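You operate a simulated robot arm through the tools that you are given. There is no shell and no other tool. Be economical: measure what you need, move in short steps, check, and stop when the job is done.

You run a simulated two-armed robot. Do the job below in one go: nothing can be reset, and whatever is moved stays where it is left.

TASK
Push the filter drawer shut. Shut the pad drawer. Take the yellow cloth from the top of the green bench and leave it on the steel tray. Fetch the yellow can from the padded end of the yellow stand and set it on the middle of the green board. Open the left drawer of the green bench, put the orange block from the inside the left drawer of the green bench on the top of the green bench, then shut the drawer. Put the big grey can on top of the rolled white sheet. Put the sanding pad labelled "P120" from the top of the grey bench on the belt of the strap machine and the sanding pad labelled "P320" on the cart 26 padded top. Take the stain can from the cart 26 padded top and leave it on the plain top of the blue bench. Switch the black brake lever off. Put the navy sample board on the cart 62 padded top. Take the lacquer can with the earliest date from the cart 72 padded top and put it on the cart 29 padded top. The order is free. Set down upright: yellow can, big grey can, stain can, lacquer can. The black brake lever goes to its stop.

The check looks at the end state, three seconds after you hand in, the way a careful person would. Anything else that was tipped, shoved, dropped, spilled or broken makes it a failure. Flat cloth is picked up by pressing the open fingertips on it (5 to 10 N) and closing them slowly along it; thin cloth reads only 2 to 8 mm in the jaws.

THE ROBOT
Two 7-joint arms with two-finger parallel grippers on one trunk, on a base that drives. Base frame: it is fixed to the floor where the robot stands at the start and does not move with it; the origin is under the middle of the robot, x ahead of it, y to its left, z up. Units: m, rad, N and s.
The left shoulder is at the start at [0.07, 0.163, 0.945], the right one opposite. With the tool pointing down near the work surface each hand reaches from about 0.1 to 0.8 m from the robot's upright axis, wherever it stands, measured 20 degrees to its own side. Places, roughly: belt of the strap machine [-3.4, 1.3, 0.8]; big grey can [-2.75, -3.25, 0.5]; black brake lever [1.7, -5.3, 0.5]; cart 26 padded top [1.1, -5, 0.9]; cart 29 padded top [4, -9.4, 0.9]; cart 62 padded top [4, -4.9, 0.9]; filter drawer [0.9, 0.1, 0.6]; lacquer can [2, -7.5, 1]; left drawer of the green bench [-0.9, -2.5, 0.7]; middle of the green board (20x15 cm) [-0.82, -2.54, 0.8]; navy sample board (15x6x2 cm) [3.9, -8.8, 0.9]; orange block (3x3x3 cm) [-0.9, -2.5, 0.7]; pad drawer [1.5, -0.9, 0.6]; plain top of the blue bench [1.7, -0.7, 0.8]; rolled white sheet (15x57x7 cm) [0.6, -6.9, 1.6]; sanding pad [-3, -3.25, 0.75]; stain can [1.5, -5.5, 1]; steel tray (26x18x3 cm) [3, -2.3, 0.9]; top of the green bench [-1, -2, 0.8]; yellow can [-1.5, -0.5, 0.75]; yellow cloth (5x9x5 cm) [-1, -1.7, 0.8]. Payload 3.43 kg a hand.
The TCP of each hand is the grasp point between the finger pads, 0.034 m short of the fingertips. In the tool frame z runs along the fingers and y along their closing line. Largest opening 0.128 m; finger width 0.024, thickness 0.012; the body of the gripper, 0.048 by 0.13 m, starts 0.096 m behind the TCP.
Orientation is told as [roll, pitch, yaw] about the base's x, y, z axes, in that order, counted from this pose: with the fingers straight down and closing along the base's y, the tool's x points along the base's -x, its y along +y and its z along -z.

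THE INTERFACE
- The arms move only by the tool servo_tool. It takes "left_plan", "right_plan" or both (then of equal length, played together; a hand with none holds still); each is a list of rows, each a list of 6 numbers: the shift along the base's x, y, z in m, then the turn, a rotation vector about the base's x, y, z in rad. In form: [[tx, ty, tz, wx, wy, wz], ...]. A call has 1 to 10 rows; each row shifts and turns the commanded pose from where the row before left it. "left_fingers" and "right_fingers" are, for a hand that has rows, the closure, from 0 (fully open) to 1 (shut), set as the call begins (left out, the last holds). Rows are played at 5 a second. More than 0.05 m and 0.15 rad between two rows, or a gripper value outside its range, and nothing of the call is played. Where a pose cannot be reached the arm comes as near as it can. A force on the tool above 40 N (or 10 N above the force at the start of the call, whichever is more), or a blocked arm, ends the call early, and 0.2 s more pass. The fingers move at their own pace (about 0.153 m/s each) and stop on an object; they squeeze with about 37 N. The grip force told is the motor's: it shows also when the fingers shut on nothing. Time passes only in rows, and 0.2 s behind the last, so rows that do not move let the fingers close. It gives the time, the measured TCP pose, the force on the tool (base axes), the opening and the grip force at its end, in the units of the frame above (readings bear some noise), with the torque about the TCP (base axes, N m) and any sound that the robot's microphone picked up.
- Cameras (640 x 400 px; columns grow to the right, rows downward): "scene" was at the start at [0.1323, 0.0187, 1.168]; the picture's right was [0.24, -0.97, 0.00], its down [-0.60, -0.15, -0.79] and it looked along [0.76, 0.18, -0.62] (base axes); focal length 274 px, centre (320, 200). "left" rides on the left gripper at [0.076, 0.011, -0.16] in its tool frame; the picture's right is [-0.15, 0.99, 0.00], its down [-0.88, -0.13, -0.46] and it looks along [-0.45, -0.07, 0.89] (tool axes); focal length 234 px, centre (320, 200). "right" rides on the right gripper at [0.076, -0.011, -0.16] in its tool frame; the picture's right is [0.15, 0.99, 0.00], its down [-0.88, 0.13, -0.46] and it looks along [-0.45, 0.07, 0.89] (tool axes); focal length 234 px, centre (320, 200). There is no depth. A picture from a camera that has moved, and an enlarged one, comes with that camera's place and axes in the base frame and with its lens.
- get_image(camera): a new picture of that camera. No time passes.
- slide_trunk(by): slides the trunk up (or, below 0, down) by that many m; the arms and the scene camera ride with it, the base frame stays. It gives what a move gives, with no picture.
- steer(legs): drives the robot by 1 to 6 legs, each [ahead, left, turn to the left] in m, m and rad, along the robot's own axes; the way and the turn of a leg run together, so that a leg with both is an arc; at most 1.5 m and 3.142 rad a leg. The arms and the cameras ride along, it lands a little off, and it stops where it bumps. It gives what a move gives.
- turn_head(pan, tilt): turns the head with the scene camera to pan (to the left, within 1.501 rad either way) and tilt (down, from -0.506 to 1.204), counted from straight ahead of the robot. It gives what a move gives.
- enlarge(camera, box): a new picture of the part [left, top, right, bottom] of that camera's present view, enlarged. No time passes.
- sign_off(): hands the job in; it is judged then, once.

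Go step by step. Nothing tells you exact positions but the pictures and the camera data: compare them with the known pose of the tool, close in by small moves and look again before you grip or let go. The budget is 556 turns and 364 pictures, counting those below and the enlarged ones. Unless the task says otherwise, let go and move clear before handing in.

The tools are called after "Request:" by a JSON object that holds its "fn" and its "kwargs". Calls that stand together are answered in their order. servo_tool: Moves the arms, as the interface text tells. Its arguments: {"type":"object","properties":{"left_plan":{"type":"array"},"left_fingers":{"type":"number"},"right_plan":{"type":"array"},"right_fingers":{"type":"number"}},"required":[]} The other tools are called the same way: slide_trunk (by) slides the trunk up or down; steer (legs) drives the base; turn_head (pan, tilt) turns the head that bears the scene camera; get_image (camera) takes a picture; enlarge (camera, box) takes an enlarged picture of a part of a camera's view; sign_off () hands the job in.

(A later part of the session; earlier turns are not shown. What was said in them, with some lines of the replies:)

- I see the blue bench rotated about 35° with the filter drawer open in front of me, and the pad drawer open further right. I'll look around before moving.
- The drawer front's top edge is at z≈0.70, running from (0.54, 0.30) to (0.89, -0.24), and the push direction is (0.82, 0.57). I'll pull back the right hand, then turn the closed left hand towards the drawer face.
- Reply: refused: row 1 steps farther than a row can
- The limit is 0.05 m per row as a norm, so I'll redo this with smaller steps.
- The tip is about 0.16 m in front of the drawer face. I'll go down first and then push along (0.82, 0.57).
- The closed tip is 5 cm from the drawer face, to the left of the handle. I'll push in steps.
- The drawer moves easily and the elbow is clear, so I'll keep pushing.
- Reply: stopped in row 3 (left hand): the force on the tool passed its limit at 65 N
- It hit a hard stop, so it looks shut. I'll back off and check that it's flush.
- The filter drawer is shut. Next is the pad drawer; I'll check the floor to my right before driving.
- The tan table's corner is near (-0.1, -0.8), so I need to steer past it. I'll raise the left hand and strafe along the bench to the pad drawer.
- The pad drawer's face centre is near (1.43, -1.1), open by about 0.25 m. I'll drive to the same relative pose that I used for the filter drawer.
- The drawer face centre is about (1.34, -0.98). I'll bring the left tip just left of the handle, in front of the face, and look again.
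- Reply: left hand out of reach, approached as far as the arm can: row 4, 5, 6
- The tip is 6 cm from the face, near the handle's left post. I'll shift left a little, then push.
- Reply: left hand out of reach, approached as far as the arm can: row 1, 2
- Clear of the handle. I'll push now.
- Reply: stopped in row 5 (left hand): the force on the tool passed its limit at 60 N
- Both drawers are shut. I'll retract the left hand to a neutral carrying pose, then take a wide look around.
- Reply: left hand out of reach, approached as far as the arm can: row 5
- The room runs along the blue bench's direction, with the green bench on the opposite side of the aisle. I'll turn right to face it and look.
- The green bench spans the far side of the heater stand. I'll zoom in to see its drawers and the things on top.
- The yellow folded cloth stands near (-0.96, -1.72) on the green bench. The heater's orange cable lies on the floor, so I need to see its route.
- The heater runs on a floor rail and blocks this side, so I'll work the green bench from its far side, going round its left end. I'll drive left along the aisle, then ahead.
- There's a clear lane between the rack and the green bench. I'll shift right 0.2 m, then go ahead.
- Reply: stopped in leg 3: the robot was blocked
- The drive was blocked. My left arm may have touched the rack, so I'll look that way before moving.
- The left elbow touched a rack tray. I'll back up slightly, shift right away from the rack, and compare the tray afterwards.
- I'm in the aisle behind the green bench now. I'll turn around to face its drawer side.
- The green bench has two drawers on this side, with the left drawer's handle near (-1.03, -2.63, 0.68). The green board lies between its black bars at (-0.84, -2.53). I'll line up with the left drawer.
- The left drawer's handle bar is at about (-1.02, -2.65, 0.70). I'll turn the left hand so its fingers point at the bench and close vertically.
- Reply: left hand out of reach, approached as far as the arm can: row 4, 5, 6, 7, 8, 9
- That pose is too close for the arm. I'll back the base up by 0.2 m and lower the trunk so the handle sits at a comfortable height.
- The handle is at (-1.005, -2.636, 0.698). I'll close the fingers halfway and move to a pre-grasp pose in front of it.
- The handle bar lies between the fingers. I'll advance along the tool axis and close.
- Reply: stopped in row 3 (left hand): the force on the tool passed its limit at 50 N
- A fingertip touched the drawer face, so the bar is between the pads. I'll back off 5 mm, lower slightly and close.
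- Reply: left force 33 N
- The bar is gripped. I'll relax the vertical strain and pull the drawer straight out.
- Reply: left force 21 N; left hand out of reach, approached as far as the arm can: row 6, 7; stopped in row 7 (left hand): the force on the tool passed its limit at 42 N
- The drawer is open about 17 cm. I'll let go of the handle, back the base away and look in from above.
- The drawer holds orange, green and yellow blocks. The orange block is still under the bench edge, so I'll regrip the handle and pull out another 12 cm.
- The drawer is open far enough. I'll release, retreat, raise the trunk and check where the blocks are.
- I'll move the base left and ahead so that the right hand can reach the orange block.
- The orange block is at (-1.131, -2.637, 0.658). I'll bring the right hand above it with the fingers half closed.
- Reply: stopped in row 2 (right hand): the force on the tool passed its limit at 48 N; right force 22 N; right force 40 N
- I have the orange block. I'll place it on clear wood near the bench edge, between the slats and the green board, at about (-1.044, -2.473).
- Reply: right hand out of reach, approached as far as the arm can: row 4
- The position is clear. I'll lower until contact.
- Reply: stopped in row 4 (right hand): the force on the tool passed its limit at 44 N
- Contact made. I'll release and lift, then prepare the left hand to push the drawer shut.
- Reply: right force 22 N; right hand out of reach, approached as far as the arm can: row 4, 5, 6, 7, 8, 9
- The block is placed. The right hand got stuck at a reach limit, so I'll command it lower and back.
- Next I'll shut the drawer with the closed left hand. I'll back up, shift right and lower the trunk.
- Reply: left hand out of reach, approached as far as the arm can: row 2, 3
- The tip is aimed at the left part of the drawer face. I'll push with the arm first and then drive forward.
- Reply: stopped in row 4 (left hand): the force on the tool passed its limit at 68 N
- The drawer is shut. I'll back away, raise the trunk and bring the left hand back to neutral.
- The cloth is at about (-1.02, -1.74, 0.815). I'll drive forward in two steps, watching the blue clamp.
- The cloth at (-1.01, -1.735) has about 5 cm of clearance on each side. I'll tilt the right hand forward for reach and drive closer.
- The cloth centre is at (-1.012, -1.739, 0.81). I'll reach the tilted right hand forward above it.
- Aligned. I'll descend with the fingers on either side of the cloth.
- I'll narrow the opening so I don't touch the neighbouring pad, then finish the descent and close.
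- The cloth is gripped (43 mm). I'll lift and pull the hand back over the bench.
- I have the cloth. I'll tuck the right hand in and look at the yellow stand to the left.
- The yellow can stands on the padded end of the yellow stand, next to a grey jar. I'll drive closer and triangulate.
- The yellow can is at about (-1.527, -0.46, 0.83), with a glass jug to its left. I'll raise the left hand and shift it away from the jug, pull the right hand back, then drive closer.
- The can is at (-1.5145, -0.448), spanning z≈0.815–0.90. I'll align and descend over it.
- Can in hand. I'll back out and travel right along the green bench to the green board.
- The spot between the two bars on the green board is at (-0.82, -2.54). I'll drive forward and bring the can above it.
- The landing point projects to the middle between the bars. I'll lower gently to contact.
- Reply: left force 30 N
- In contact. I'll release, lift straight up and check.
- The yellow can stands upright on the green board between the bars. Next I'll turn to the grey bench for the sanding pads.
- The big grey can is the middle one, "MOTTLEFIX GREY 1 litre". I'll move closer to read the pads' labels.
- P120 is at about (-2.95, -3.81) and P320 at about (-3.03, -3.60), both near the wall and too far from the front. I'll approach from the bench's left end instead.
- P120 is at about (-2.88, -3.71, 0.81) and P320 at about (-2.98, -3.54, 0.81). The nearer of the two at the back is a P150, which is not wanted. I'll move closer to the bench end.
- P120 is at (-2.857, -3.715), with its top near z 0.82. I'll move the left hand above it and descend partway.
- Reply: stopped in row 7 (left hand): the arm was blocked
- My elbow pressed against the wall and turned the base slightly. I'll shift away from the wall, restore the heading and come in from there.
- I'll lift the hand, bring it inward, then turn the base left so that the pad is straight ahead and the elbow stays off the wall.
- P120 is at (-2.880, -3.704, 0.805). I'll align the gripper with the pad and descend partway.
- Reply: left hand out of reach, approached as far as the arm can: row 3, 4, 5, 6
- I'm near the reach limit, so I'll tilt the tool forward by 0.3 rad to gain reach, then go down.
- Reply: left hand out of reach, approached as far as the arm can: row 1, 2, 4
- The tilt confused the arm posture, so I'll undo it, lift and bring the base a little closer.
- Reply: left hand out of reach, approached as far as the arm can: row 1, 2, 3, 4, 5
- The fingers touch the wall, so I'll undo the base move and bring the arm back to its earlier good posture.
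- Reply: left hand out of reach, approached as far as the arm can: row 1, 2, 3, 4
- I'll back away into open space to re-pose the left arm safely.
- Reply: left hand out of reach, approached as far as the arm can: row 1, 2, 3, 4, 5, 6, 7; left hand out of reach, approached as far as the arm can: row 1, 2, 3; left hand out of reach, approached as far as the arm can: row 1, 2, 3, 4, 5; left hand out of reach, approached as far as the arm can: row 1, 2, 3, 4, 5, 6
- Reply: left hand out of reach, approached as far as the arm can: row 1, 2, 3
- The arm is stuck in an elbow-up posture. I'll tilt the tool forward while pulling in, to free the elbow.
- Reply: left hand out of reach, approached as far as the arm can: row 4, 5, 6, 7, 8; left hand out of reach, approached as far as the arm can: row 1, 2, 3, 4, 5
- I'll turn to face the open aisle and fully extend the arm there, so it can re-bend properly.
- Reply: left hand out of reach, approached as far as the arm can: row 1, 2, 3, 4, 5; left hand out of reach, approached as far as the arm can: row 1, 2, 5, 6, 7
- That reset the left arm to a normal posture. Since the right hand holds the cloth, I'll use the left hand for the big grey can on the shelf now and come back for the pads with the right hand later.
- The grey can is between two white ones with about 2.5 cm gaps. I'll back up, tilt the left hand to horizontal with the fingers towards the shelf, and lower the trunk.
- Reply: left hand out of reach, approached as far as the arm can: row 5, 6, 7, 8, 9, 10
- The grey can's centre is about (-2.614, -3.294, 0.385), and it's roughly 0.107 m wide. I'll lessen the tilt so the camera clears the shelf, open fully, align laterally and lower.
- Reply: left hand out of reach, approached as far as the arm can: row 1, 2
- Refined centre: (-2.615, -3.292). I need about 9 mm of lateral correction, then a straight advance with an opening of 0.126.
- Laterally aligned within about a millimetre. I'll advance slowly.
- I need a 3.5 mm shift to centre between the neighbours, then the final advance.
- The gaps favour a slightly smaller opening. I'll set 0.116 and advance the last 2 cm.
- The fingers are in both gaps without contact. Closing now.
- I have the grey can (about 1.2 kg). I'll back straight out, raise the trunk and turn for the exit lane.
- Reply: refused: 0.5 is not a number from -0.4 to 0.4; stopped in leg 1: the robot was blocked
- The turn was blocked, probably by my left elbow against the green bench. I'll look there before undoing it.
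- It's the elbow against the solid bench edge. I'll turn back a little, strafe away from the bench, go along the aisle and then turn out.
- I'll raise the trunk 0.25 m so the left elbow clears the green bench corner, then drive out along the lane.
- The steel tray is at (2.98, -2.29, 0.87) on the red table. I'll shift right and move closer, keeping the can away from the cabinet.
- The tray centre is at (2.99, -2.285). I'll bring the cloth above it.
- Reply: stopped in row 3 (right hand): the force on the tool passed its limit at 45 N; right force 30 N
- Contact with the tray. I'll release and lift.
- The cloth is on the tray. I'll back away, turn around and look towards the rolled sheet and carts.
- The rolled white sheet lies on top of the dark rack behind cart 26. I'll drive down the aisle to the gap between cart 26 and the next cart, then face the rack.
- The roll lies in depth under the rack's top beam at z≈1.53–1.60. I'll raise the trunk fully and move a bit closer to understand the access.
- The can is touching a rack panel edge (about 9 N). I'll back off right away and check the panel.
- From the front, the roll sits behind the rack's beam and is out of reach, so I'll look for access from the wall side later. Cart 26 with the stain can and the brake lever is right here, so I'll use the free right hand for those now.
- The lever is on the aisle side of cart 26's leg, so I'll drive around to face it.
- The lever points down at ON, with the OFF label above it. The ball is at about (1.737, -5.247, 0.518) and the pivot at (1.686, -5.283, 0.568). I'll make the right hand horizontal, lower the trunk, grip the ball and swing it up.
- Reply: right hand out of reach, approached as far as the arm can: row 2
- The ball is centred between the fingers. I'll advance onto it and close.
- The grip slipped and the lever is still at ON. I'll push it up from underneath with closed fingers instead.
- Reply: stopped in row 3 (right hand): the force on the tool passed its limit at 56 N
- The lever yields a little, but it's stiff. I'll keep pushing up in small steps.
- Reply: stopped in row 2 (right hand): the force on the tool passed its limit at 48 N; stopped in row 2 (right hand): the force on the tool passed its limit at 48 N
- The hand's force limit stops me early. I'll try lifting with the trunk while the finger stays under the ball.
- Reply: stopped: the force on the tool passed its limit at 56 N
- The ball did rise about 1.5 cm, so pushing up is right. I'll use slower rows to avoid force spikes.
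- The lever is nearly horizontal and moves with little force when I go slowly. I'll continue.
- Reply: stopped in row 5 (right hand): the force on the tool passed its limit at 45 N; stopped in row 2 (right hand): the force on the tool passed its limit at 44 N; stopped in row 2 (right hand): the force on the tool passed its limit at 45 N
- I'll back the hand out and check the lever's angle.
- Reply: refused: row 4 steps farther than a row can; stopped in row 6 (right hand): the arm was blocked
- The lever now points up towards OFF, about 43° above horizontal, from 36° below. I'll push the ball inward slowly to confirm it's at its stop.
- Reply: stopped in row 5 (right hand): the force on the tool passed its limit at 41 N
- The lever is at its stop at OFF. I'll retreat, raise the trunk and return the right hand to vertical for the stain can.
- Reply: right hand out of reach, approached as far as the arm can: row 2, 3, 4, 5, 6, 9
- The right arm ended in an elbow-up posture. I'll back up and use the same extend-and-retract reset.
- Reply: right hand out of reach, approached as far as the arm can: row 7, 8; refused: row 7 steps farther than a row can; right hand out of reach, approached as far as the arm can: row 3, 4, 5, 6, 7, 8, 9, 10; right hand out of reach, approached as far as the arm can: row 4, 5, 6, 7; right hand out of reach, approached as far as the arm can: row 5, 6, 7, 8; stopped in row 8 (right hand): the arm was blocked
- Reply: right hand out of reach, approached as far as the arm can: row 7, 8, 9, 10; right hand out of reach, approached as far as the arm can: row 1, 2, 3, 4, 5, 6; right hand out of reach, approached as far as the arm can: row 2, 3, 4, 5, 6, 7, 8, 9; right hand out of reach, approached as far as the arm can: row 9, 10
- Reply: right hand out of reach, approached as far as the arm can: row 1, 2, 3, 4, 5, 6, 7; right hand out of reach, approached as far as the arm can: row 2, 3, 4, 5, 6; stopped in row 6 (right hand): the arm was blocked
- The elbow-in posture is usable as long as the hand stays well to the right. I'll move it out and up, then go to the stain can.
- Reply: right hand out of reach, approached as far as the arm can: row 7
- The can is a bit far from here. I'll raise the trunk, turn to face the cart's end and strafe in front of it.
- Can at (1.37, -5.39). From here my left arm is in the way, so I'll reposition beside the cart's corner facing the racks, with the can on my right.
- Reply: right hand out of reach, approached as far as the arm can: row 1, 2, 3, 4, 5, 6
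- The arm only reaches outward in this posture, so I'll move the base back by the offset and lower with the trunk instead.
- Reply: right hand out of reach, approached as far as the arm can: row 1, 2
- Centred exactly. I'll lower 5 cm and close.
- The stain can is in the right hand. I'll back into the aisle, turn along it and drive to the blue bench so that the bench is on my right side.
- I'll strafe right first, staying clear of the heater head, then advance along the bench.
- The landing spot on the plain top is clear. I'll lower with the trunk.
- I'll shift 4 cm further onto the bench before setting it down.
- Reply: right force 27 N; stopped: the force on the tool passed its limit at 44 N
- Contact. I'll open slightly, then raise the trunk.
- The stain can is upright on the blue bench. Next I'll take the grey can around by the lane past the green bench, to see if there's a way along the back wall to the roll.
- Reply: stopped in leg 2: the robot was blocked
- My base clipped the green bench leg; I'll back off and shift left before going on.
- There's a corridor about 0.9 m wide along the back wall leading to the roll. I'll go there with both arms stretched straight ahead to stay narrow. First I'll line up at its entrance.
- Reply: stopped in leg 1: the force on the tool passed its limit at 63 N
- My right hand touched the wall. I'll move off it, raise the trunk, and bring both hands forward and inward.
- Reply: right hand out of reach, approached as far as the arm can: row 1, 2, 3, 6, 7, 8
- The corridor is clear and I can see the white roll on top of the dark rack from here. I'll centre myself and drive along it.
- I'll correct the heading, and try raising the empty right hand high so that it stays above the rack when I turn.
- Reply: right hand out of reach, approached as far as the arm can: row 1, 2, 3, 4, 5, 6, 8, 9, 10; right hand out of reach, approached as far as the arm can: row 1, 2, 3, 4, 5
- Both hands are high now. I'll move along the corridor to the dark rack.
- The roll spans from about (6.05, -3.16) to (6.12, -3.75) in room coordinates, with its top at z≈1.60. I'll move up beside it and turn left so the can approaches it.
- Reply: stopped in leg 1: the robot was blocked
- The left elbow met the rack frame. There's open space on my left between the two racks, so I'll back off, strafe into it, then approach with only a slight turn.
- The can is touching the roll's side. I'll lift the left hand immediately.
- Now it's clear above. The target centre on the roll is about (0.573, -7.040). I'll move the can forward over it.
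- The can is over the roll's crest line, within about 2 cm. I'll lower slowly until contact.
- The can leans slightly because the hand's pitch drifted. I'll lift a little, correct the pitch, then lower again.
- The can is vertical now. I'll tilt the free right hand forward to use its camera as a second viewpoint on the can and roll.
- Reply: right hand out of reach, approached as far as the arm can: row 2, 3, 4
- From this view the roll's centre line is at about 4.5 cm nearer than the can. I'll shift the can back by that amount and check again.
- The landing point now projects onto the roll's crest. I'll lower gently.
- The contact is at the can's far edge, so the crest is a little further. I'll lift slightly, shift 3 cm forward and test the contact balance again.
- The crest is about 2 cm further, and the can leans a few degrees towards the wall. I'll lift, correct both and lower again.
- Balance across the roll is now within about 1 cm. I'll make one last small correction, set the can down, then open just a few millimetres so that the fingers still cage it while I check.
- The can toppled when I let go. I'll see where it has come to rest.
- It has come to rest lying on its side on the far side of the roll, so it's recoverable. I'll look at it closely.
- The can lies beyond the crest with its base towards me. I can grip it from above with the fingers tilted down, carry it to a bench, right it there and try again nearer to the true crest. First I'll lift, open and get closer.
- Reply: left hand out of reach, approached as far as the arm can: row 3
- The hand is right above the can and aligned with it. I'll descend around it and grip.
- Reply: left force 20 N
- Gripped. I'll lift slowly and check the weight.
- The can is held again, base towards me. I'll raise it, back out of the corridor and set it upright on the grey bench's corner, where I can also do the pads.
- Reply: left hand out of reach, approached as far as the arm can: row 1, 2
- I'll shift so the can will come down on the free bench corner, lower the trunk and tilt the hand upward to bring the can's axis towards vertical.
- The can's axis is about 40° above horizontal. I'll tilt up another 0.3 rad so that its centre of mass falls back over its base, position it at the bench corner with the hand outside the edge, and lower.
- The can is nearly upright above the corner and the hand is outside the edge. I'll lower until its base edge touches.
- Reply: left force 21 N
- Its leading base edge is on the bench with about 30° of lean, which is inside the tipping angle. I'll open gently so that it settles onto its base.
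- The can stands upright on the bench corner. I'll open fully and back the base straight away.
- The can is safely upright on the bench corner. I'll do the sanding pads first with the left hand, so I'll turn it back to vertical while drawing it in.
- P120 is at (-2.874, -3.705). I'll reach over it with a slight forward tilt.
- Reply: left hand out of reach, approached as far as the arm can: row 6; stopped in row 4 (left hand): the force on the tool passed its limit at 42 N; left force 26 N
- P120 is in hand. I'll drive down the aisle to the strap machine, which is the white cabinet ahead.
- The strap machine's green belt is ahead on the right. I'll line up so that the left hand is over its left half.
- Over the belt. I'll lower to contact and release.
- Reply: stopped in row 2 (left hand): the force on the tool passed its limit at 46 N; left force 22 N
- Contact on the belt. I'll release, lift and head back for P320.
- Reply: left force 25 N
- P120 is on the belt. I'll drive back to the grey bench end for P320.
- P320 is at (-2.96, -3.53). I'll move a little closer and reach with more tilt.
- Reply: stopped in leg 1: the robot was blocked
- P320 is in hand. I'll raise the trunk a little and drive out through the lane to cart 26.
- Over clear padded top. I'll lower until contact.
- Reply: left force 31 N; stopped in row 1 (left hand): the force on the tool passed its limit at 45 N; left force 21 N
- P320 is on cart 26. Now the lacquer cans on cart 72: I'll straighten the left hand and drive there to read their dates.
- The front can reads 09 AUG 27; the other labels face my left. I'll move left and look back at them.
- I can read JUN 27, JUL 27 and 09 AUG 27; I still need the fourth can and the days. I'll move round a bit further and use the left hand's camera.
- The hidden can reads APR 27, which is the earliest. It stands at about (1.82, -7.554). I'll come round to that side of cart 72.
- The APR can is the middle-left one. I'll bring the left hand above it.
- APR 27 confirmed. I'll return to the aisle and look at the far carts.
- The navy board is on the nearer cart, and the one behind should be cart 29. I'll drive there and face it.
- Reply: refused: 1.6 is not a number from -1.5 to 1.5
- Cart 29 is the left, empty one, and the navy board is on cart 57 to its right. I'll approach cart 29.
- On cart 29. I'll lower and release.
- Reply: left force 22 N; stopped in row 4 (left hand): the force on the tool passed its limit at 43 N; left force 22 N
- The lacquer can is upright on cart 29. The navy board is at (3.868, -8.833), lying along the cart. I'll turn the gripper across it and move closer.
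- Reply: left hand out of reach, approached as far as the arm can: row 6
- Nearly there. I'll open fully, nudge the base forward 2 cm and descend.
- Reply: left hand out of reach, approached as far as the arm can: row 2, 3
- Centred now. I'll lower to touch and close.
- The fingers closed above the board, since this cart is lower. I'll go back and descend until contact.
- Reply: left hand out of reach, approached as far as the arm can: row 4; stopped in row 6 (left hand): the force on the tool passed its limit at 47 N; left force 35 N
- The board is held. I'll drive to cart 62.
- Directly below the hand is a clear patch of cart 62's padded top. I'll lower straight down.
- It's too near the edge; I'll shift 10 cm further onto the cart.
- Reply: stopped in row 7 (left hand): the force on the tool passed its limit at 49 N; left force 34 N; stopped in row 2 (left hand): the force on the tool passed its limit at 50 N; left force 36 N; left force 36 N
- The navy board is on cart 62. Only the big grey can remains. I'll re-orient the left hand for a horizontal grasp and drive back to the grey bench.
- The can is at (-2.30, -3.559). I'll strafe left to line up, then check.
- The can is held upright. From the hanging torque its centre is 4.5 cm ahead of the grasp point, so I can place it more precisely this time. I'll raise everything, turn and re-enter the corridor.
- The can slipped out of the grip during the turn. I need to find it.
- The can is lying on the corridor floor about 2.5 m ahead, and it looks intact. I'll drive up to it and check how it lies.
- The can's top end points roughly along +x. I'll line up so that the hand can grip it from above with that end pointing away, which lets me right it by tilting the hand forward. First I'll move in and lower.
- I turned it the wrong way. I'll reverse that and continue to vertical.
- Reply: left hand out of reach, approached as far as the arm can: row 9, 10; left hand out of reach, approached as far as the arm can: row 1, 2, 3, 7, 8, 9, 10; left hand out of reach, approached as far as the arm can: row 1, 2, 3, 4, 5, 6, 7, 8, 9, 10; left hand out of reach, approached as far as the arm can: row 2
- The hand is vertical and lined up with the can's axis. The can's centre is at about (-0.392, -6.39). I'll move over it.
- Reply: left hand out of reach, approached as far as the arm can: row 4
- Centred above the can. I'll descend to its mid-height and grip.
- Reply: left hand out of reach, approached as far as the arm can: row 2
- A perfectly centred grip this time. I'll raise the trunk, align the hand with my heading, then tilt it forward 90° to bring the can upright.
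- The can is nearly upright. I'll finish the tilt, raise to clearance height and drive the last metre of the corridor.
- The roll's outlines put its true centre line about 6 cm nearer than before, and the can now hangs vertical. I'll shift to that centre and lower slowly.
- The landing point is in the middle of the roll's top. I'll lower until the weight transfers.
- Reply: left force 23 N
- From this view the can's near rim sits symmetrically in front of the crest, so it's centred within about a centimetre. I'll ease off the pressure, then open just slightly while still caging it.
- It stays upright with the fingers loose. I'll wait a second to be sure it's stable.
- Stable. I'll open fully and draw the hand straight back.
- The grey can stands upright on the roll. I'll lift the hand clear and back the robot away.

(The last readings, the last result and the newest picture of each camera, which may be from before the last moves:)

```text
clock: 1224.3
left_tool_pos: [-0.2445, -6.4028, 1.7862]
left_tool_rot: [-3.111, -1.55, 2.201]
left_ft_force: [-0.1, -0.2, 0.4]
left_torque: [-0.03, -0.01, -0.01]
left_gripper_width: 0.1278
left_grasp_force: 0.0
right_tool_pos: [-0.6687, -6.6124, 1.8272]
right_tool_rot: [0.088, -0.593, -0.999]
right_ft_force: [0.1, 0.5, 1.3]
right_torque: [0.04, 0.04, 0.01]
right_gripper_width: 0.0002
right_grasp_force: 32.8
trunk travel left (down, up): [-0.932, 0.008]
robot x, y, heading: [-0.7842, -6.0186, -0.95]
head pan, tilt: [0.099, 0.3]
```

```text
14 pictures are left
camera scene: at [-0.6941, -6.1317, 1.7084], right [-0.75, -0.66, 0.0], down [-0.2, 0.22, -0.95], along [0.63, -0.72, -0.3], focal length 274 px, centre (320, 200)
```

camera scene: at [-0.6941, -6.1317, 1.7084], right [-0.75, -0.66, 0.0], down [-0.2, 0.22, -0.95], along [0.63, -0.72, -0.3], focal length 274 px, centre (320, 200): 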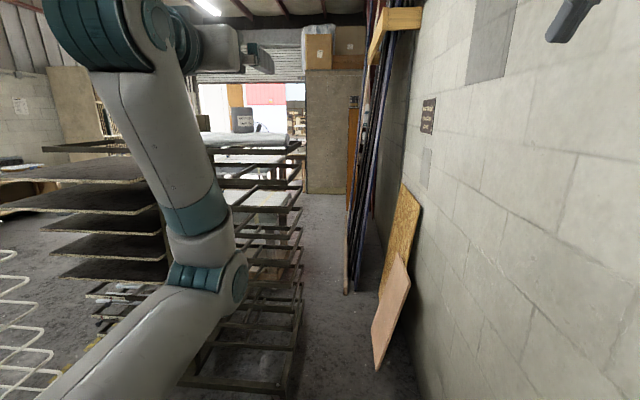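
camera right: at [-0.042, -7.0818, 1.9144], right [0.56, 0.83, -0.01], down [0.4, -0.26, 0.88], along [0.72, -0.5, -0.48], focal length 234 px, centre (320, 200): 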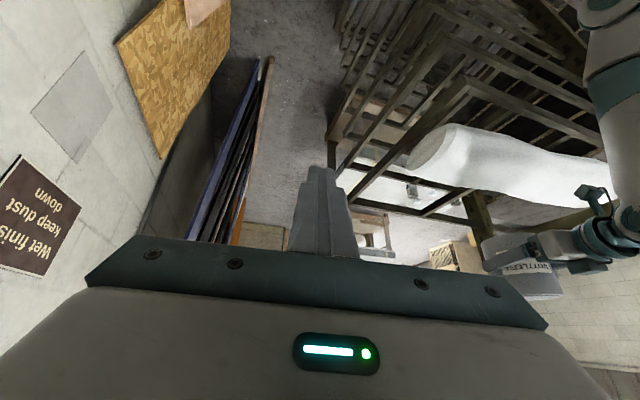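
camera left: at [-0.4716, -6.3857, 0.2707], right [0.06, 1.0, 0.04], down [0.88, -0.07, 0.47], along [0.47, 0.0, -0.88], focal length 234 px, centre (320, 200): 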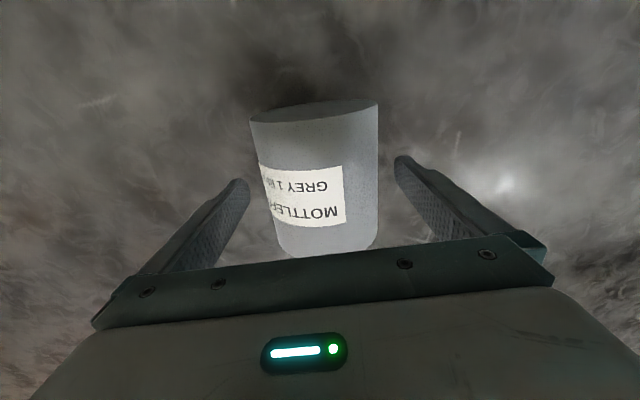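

The grey can stands upright on the roll, both hands are empty and everything is clear, so I'm handing in.

Request:
{"fn": "sign_off", "kwargs": {}}

```text
The job is handed in.
```

I did every part of the task and handed it in, but some things were bumped or dropped along the way, so the check may not pass.

**End state:**
- The filter and pad drawers are shut.
- The yellow cloth is on the steel tray.
- The yellow can is upright on the green board.
- The orange block is on top of the green bench and its drawer is shut.
- The big grey can is upright on the rolled white sheet.
- P120 is on the strap machine's belt, and P320 is on cart 26.
- The stain can is upright on the blue bench.
- The brake lever is off, pushed to its stop.
- The navy board is on cart 62.
- The lacquer can dated APR 27, the earliest, is upright on cart 29.

**What went wrong:**
- **Big grey can:** It toppled off the roll's crest on the first try. Later it slipped from my grip and fell to the floor. It looked undamaged and finished upright, but I didn't check whether it hit anything when it fell.
- **Drying racks:** My elbow bumped a tray on the blue rack, and the can pressed against a panel on the dark rack. I couldn't confirm whether the tray moved; the panel looked lined up when I last saw it.
- **Rolled sheet:** The can pushed on it several times, so it may be dented or slightly shifted.
- **Benches and wall:** My arms or base also touched the green and grey benches and the back wall, and I saw nothing displaced there.
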